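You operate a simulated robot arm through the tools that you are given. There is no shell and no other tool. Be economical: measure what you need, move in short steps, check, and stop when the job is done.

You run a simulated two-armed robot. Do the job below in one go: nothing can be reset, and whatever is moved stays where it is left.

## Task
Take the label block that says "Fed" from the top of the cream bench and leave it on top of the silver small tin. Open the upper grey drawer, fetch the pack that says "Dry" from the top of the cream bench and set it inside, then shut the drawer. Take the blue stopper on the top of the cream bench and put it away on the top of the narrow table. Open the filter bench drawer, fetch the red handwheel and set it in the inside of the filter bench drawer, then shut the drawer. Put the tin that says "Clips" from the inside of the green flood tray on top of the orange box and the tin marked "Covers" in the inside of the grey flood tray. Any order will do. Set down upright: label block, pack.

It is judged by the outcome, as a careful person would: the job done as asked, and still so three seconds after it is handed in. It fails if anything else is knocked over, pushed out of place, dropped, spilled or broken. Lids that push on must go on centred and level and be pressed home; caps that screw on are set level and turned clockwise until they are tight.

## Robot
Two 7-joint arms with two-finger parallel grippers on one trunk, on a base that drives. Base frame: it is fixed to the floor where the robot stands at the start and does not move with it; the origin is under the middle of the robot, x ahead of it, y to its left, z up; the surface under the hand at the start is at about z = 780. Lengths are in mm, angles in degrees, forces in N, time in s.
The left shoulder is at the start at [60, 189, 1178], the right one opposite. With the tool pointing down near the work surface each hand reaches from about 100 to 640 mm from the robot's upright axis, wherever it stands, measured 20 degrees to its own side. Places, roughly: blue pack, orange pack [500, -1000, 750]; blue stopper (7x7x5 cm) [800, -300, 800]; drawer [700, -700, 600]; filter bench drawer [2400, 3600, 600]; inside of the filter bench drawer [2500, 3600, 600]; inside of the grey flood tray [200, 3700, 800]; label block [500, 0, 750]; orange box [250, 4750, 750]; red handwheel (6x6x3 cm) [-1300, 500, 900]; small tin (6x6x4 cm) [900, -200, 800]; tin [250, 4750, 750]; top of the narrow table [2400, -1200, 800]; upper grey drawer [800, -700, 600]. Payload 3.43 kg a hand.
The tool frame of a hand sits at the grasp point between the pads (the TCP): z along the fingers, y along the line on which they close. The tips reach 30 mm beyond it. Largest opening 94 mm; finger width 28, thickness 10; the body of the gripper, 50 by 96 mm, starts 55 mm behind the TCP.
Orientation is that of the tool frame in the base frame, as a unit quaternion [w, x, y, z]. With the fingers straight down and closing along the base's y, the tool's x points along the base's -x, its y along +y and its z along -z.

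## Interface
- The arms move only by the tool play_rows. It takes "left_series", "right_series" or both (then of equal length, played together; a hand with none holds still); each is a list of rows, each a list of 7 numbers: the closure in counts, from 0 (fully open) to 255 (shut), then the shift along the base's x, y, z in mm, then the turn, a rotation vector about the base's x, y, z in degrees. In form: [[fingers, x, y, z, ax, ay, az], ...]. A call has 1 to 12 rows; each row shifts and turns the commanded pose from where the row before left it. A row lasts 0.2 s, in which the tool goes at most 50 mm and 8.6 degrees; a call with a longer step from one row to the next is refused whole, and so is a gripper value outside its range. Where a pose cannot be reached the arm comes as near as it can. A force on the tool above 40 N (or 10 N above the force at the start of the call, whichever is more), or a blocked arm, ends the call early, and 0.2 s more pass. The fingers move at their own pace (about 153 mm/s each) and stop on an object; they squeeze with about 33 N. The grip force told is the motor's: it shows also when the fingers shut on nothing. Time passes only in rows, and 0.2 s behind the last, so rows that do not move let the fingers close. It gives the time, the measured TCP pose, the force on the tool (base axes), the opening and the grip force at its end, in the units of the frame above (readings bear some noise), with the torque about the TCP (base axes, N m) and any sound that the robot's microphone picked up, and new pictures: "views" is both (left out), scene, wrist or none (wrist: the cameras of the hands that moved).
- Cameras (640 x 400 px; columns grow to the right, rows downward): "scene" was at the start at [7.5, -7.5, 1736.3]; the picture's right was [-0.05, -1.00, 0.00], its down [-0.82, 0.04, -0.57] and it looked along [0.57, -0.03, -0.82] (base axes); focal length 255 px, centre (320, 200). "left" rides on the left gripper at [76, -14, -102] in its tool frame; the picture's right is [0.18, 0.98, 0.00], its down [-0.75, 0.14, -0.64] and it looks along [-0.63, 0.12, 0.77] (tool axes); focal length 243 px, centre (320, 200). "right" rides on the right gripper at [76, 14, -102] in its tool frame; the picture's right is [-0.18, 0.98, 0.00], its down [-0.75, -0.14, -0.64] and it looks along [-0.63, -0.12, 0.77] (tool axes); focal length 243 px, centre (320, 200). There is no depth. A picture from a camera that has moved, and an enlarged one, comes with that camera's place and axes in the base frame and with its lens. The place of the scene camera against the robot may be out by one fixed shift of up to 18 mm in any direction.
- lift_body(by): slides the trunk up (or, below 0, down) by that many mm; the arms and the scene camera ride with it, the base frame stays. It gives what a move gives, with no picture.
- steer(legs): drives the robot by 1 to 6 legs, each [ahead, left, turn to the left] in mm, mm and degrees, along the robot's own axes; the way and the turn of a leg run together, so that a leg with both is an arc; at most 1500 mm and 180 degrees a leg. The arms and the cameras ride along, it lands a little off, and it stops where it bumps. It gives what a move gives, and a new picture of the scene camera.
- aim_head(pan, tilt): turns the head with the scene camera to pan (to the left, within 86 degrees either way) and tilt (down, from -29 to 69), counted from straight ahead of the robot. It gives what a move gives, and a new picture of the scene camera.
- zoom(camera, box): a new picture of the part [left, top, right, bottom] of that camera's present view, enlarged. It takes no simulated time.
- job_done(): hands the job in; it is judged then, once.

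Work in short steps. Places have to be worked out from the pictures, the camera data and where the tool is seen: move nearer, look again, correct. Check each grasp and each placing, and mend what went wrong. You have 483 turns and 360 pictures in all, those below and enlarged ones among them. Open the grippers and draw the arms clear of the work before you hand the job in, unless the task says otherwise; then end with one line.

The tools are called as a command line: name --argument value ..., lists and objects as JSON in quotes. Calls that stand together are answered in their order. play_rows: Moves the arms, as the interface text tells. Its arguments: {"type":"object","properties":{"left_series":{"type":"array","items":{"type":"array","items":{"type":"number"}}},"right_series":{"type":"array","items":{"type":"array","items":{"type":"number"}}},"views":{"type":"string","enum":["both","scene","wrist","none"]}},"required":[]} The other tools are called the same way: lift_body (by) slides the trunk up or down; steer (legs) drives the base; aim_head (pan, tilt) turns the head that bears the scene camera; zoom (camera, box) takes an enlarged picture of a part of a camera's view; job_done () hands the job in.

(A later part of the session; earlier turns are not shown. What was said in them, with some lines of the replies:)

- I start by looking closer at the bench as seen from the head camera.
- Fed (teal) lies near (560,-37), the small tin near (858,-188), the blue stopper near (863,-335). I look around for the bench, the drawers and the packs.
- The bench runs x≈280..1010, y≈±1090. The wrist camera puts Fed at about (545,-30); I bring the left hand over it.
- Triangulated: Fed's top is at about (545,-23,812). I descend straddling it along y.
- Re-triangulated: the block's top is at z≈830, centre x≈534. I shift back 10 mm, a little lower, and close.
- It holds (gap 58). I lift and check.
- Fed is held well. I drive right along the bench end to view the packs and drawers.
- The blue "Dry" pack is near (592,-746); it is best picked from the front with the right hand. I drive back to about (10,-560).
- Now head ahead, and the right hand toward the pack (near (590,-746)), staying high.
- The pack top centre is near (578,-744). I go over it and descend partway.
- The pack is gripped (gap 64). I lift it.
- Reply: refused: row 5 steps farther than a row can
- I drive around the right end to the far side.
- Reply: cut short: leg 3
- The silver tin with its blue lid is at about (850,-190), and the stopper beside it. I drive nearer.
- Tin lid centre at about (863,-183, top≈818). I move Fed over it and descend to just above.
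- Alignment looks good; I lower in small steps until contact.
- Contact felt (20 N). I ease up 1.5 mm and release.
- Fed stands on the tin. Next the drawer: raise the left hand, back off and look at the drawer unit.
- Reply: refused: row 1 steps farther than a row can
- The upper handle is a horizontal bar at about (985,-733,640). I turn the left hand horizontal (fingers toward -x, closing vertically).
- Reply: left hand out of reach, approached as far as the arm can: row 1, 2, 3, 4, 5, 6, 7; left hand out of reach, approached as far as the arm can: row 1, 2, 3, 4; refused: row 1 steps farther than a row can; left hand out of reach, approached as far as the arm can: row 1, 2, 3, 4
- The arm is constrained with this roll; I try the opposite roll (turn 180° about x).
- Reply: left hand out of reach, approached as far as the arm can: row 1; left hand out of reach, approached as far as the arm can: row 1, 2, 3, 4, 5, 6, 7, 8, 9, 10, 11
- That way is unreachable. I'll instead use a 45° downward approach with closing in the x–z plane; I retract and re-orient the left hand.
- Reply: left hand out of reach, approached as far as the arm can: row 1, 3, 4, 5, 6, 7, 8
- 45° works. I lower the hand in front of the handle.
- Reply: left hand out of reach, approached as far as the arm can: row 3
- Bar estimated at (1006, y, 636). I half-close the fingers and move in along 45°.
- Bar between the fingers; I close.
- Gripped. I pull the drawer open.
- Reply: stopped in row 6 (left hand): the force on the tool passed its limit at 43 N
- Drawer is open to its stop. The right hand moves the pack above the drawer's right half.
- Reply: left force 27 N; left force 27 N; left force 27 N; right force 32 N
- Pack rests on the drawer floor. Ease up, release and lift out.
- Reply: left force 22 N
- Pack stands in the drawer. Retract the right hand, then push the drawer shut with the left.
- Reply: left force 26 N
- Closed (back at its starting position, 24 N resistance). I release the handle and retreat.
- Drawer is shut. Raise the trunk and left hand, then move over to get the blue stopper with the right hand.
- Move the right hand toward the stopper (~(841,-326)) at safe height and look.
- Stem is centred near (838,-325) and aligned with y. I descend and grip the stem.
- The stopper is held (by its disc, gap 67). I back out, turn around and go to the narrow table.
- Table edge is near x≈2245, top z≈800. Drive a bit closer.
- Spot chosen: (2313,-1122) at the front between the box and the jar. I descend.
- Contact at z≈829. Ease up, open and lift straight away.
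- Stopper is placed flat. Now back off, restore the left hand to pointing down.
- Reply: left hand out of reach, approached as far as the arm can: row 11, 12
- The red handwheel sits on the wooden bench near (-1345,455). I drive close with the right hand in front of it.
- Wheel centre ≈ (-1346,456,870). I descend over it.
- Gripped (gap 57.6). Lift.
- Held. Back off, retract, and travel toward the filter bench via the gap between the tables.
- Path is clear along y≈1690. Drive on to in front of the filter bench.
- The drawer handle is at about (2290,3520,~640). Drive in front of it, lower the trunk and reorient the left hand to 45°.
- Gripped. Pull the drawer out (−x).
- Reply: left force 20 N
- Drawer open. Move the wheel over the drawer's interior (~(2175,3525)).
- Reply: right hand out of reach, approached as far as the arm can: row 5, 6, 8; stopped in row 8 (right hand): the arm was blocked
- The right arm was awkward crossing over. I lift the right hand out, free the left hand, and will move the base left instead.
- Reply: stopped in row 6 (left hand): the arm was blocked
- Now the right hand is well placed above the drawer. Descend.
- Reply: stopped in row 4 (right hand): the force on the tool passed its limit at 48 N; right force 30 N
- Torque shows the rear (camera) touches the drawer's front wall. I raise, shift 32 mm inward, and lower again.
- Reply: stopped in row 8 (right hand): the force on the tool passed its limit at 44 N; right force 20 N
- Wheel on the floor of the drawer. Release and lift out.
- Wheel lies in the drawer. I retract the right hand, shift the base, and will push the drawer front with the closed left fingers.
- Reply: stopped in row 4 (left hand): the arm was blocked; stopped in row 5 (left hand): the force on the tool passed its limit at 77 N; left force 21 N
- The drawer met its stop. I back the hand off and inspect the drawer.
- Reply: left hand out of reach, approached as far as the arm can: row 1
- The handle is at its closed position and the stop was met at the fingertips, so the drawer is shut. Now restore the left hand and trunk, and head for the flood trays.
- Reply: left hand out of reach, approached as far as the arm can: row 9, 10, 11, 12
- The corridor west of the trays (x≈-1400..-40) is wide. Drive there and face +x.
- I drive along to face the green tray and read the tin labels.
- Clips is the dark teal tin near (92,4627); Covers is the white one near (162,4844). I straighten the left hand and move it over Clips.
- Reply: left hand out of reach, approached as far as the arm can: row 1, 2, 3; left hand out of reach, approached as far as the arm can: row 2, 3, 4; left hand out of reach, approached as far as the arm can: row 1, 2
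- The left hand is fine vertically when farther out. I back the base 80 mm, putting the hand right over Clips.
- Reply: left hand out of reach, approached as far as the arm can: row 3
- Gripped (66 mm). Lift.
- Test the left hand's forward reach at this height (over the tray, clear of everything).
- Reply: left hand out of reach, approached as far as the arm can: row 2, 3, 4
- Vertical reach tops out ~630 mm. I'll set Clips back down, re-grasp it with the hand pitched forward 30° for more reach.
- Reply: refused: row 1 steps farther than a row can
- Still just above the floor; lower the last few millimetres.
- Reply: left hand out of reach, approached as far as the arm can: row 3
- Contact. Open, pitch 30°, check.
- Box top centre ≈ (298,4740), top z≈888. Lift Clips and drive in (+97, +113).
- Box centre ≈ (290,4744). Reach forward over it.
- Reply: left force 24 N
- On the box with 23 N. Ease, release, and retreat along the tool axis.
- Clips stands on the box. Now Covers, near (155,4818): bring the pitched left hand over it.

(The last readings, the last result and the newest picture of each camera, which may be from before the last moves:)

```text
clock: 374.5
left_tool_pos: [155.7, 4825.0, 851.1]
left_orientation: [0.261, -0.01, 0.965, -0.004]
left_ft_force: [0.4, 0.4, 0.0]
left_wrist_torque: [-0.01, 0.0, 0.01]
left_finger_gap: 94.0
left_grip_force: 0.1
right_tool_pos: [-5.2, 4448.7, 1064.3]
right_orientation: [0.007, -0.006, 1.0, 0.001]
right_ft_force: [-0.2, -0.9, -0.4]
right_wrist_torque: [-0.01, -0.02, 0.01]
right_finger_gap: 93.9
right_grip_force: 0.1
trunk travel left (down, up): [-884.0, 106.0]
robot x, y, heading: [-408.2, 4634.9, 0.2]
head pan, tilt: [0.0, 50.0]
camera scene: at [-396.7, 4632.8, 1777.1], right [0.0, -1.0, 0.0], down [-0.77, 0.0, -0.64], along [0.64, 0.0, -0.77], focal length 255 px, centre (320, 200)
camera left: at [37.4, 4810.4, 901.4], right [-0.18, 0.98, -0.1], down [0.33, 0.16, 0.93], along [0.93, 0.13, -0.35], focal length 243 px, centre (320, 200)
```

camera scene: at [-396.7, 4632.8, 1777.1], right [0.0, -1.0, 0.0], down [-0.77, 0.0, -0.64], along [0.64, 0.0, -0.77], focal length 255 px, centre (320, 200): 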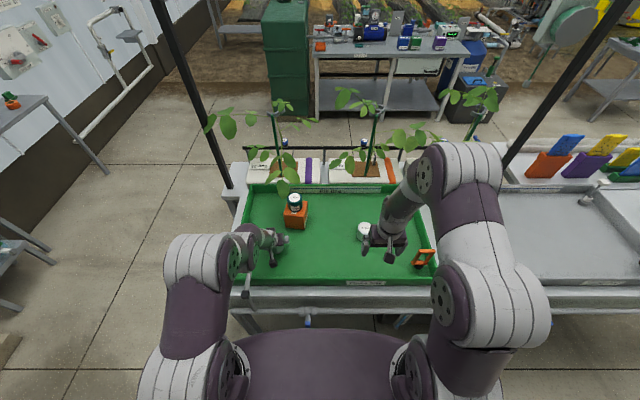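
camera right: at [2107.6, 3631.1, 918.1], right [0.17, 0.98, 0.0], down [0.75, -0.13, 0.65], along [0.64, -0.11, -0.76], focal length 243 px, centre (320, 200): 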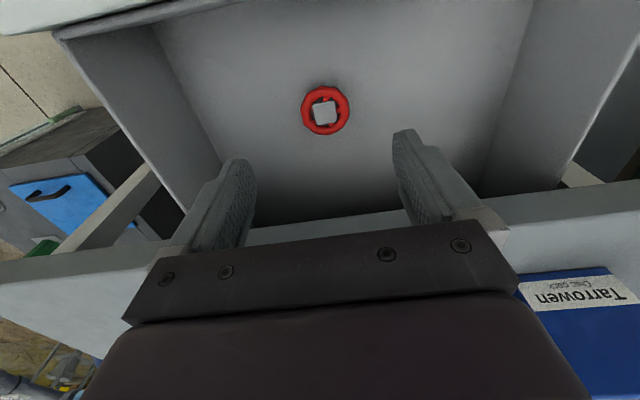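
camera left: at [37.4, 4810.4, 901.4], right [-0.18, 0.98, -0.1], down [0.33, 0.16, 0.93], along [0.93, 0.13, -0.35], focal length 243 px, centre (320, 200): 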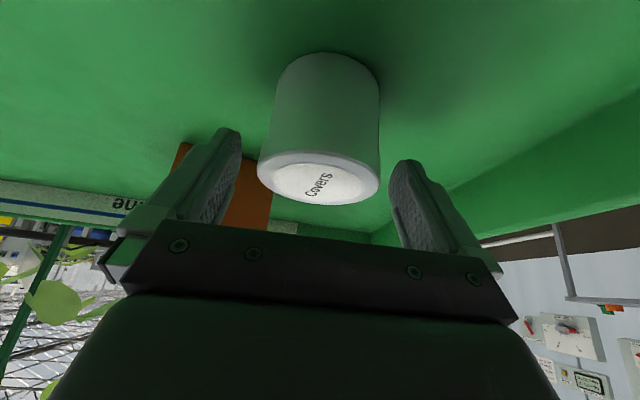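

play_rows --left_series '[[0, 2, 0, -8, 0, 0, 0], [255, 0, 0, 0, 0, 0, 0], [255, 0, 0, 0, 0, 0, 0], [255, 0, 0, 0, 0, 0, 0], [255, 0, 0, 0, 0, 0, 0], [255, 0, 0, 15, 0, 0, 0], [255, 0, 0, 35, 0, 0, 0], [255, 0, 0, 45, 0, 0, 0], [255, 0, 0, 45, 0, 0, 0], [255, 0, 0, 30, 0, 0, 0]]' --views "both"

```text
clock: 376.7
left_tool_pos: [156.5, 4826.4, 1012.0]
left_orientation: [0.259, -0.01, 0.966, -0.003]
left_ft_force: [1.1, 0.0, -1.0]
left_wrist_torque: [-0.01, 0.02, 0.03]
left_finger_gap: 66.2
left_grip_force: 33.3
right_tool_pos: [-3.8, 4447.9, 1064.8]
right_orientation: [0.007, -0.007, 1.0, 0.001]
right_ft_force: [0.1, 0.0, 1.1]
right_wrist_torque: [0.02, -0.01, -0.01]
right_finger_gap: 94.2
right_grip_force: 0.1
trunk travel left (down, up): [-884.0, 106.0]
robot x, y, heading: [-405.3, 4631.7, 0.0]
head pan, tilt: [0.0, 50.0]
camera scene: at [-396.5, 4632.9, 1777.1], right [0.0, -1.0, 0.0], down [-0.77, 0.0, -0.64], along [0.64, 0.0, -0.77], focal length 255 px, centre (320, 200)
camera left: at [38.7, 4811.6, 1063.5], right [-0.18, 0.98, -0.1], down [0.33, 0.16, 0.93], along [0.93, 0.13, -0.35], focal length 243 px, centre (320, 200)
```

scene: 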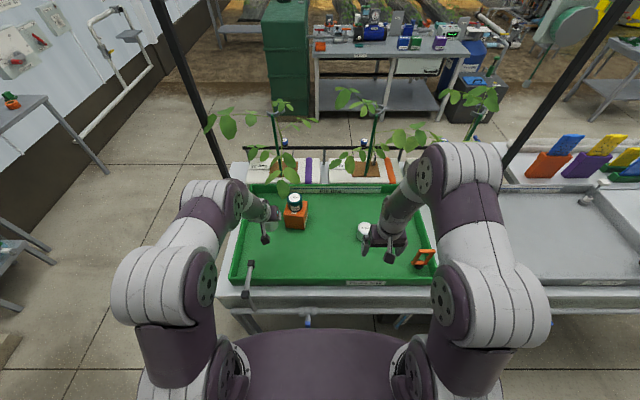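
left: 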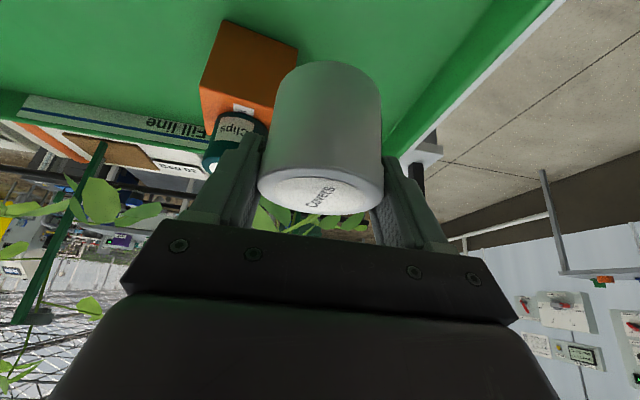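

Held. Check Clips, then drive along to the grey tray.

zoom --camera "scene" --box '[250, 170, 350, 240]'

steer --legs '[[-90, 0, 0], [0, -1060, 0]]'

```text
5.71 times, centred on (300, 205) of scene
camera zoom: at [-396.5, 4632.9, 1777.1], right [0.0, -1.0, 0.0], down [-0.77, 0.0, -0.64], along [0.64, 0.0, -0.77], focal length 1458 px, centre (434, 171)
```

zoom: 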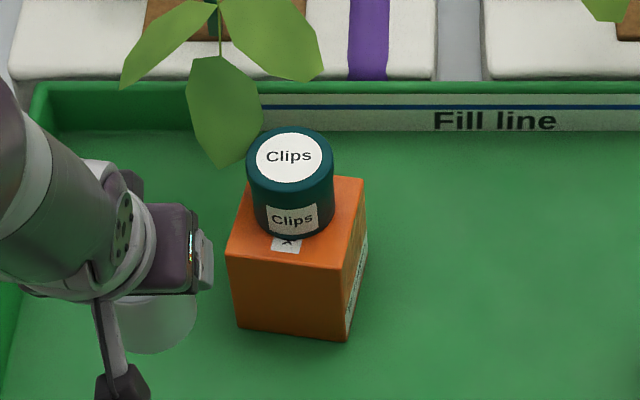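

```text
clock: 382.9
left_tool_pos: [74.7, 3766.8, 1012.1]
left_orientation: [0.259, -0.016, 0.966, -0.001]
left_ft_force: [-0.4, 0.1, -1.3]
left_wrist_torque: [0.02, 0.0, -0.02]
left_finger_gap: 65.2
left_grip_force: 32.8
right_tool_pos: [-83.6, 3387.6, 1064.8]
right_orientation: [0.007, -0.012, 1.0, 0.0]
right_ft_force: [-0.2, -0.3, 0.2]
right_wrist_torque: [0.01, -0.02, 0.04]
right_finger_gap: 93.9
right_grip_force: 0.0
trunk travel left (down, up): [-884.0, 106.0]
robot x, y, heading: [-489.9, 3568.7, 0.9]
head pan, tilt: [0.0, 50.0]
camera scene: at [-477.6, 3568.1, 1777.1], right [0.01, -1.0, 0.0], down [-0.77, -0.01, -0.64], along [0.64, 0.01, -0.77], focal length 255 px, centre (320, 200)
```

scene: 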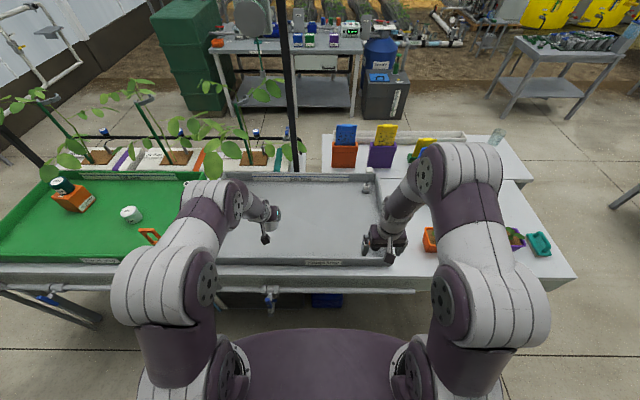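

Clips sits well. Lower Covers inside the grey tray around (130,3700).

play_rows --left_series '[[255, 20, -20, 0, 0, 0, 0], [255, 20, -20, 0, 0, 0, 0], [255, 15, -20, -20, 0, 0, 0], [255, 0, 0, -40, 0, 0, 0], [255, 0, 0, -40, 0, 0, 0], [255, 0, 0, -30, 0, 0, 0], [255, 0, 0, -15, 0, 0, 0], [255, 0, 0, 0, 0, 0, 0]]' --views "both"

```text
clock: 384.7
left_tool_pos: [128.0, 3706.1, 868.1]
left_orientation: [0.26, -0.015, 0.965, -0.002]
left_ft_force: [0.0, 0.1, -0.8]
left_wrist_torque: [0.0, 0.0, -0.02]
left_finger_gap: 65.1
left_grip_force: 32.8
right_tool_pos: [-83.9, 3385.5, 1064.7]
right_orientation: [0.007, -0.011, 1.0, 0.0]
right_ft_force: [-1.0, -0.5, -0.3]
right_wrist_torque: [0.02, 0.02, 0.01]
right_finger_gap: 94.0
right_grip_force: 0.1
trunk travel left (down, up): [-884.0, 106.0]
robot x, y, heading: [-490.3, 3572.1, 0.7]
head pan, tilt: [0.0, 50.0]
camera scene: at [-477.7, 3567.4, 1777.1], right [0.01, -1.0, 0.0], down [-0.77, -0.01, -0.64], along [0.64, 0.01, -0.77], focal length 255 px, centre (320, 200)
camera left: at [10.4, 3690.3, 918.5], right [-0.19, 0.98, -0.1], down [0.33, 0.16, 0.93], along [0.93, 0.14, -0.35], focal length 243 px, centre (320, 200)
```

scene: 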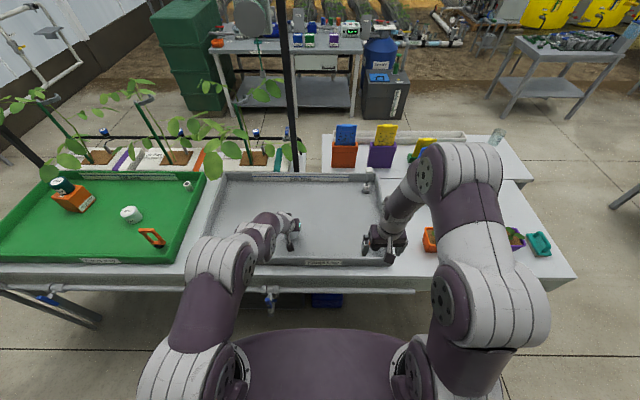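
left: 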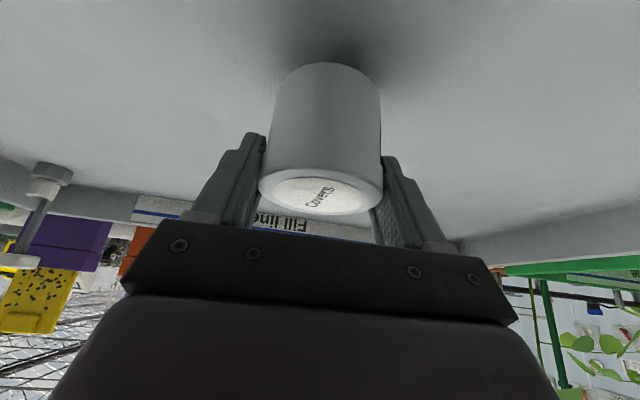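

play_rows --left_series '[[255, 0, 0, -8, 0, 0, 0], [255, 0, 0, -6, 0, 0, 0], [255, 0, 0, -4, 0, 0, 0], [255, 0, 0, -4, 0, 0, 0], [255, 0, 0, -3, 0, 0, 0], [255, 0, 0, -3, 0, 0, 0], [255, 0, 0, -3, 0, 0, 0], [255, 0, 0, -3, 0, 0, 0], [255, 0, 0, 0, 0, 0, 0]]' --views "wrist"

```text
clock: 386.7
left_tool_pos: [130.7, 3705.5, 837.2]
left_orientation: [0.263, -0.014, 0.965, -0.003]
left_ft_force: [6.0, -0.1, 28.4]
left_wrist_torque: [0.06, -0.14, 0.01]
left_finger_gap: 65.2
left_grip_force: 32.7
right_tool_pos: [-85.9, 3385.7, 1064.1]
right_orientation: [0.009, -0.011, 1.0, 0.001]
right_ft_force: [1.1, -0.2, 0.7]
right_wrist_torque: [-0.01, 0.0, 0.01]
right_finger_gap: 94.0
right_grip_force: 0.0
trunk travel left (down, up): [-884.0, 106.0]
robot x, y, heading: [-489.5, 3575.3, 0.6]
head pan, tilt: [0.0, 50.0]
camera left: at [11.0, 3689.9, 887.2], right [-0.19, 0.98, -0.11], down [0.32, 0.16, 0.93], along [0.93, 0.14, -0.34], focal length 243 px, centre (320, 200)
```

left: 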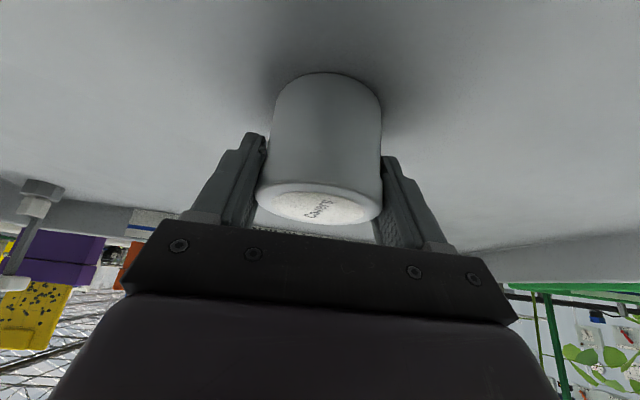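

Contact (28 N). Release and retreat.

play_rows --left_series '[[255, 0, 0, 2, 0, 0, 0], [120, 0, 0, 0, 0, 0, 0], [40, 0, 0, 0, 0, 0, 0], [0, 0, 0, 0, 0, 0, 0], [0, -8, 0, 14, 0, 0, 0], [0, -15, 0, 26, 0, 0, 0], [0, -20, 0, 34, 0, 0, 0], [0, -20, 0, 34, 0, 0, 0], [0, -20, 0, 34, 0, 0, 0], [0, 0, 0, 0, 0, 0, 0]]' --views "both"

```text
clock: 388.9
left_tool_pos: [45.3, 3708.0, 975.5]
left_orientation: [0.258, -0.015, 0.966, -0.002]
left_ft_force: [0.2, -1.1, -0.6]
left_wrist_torque: [0.04, 0.02, -0.01]
left_finger_gap: 93.8
left_grip_force: 0.0
right_tool_pos: [-83.7, 3386.9, 1064.5]
right_orientation: [0.006, -0.011, 1.0, 0.001]
right_ft_force: [0.1, 0.1, -0.6]
right_wrist_torque: [0.01, 0.02, 0.0]
right_finger_gap: 93.9
right_grip_force: 0.0
trunk travel left (down, up): [-884.0, 106.0]
robot x, y, heading: [-490.4, 3572.8, 0.6]
head pan, tilt: [0.0, 50.0]
camera scene: at [-476.7, 3567.6, 1777.1], right [0.01, -1.0, 0.0], down [-0.77, -0.01, -0.64], along [0.64, 0.01, -0.77], focal length 255 px, centre (320, 200)
camera left: at [-72.8, 3692.0, 1026.7], right [-0.19, 0.98, -0.1], down [0.33, 0.16, 0.93], along [0.93, 0.14, -0.35], focal length 243 px, centre (320, 200)
```

scene: 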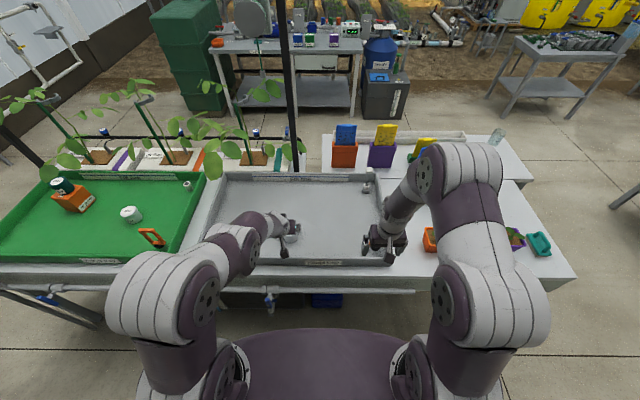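
left: 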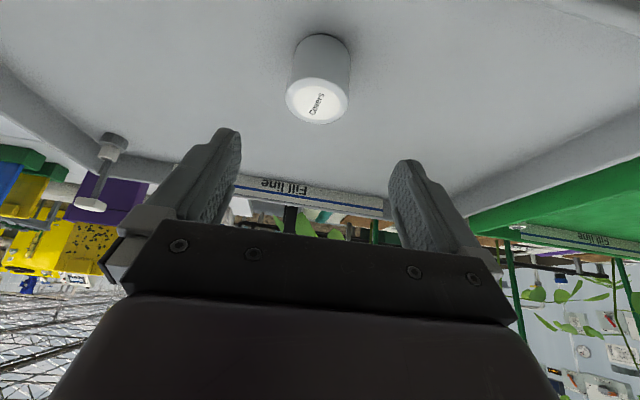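

Covers stands in the grey tray. I back away and take a last look at the filter bench drawer.

zoom --camera "scene" --box '[200, 10, 420, 120]'

steer --legs '[[-250, 0, 0]]'

```text
2.91 times, centred on (310, 65) of scene
camera zoom: at [-476.7, 3567.6, 1777.1], right [0.01, -1.0, 0.0], down [-0.77, -0.01, -0.64], along [0.64, 0.01, -0.77], focal length 742 px, centre (349, 593)
```

zoom: 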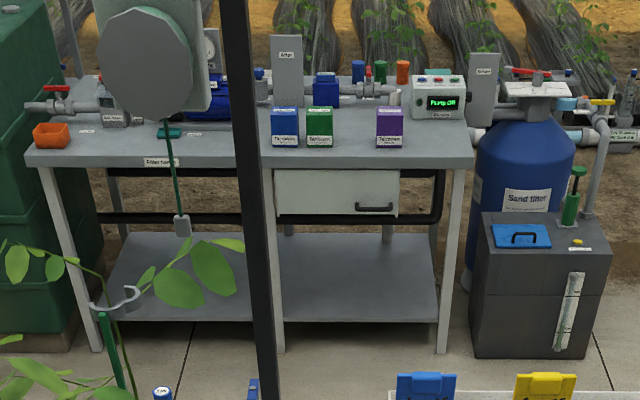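

```text
clock: 390.7
left_tool_pos: [-203.7, 3704.2, 974.6]
left_orientation: [0.259, -0.016, 0.966, -0.001]
left_ft_force: [-0.7, 0.3, -0.3]
left_wrist_torque: [-0.01, 0.0, 0.0]
left_finger_gap: 93.8
left_grip_force: 0.0
right_tool_pos: [-334.7, 3383.9, 1063.9]
right_orientation: [0.007, -0.011, 1.0, 0.001]
right_ft_force: [0.3, -0.3, -0.5]
right_wrist_torque: [0.0, 0.0, 0.02]
right_finger_gap: 94.3
right_grip_force: 0.1
trunk travel left (down, up): [-884.0, 106.0]
robot x, y, heading: [-744.2, 3569.8, 0.5]
head pan, tilt: [0.0, 50.0]
camera scene: at [-727.0, 3564.6, 1777.1], right [0.01, -1.0, 0.0], down [-0.77, -0.01, -0.64], along [0.64, 0.01, -0.77], focal length 255 px, centre (320, 200)
```

scene: 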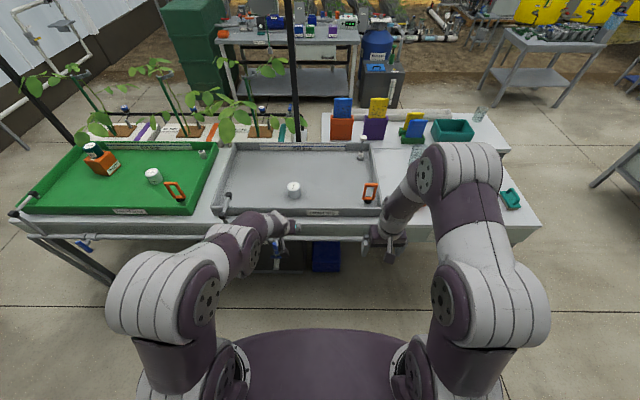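

Everything is in place: both drawers shut, the tins and blocks set down, and the grippers open and clear. I hand the job in.

job_done

```text
The job is handed in.
```

All the steps are done and the job is handed in: "Fed" is on the silver tin, "Dry" is in the shut upper grey drawer, and the blue stopper is on the narrow table. The red handwheel is in the shut filter bench drawer, "Clips" is on the orange box, and "Covers" is in the grey flood tray.
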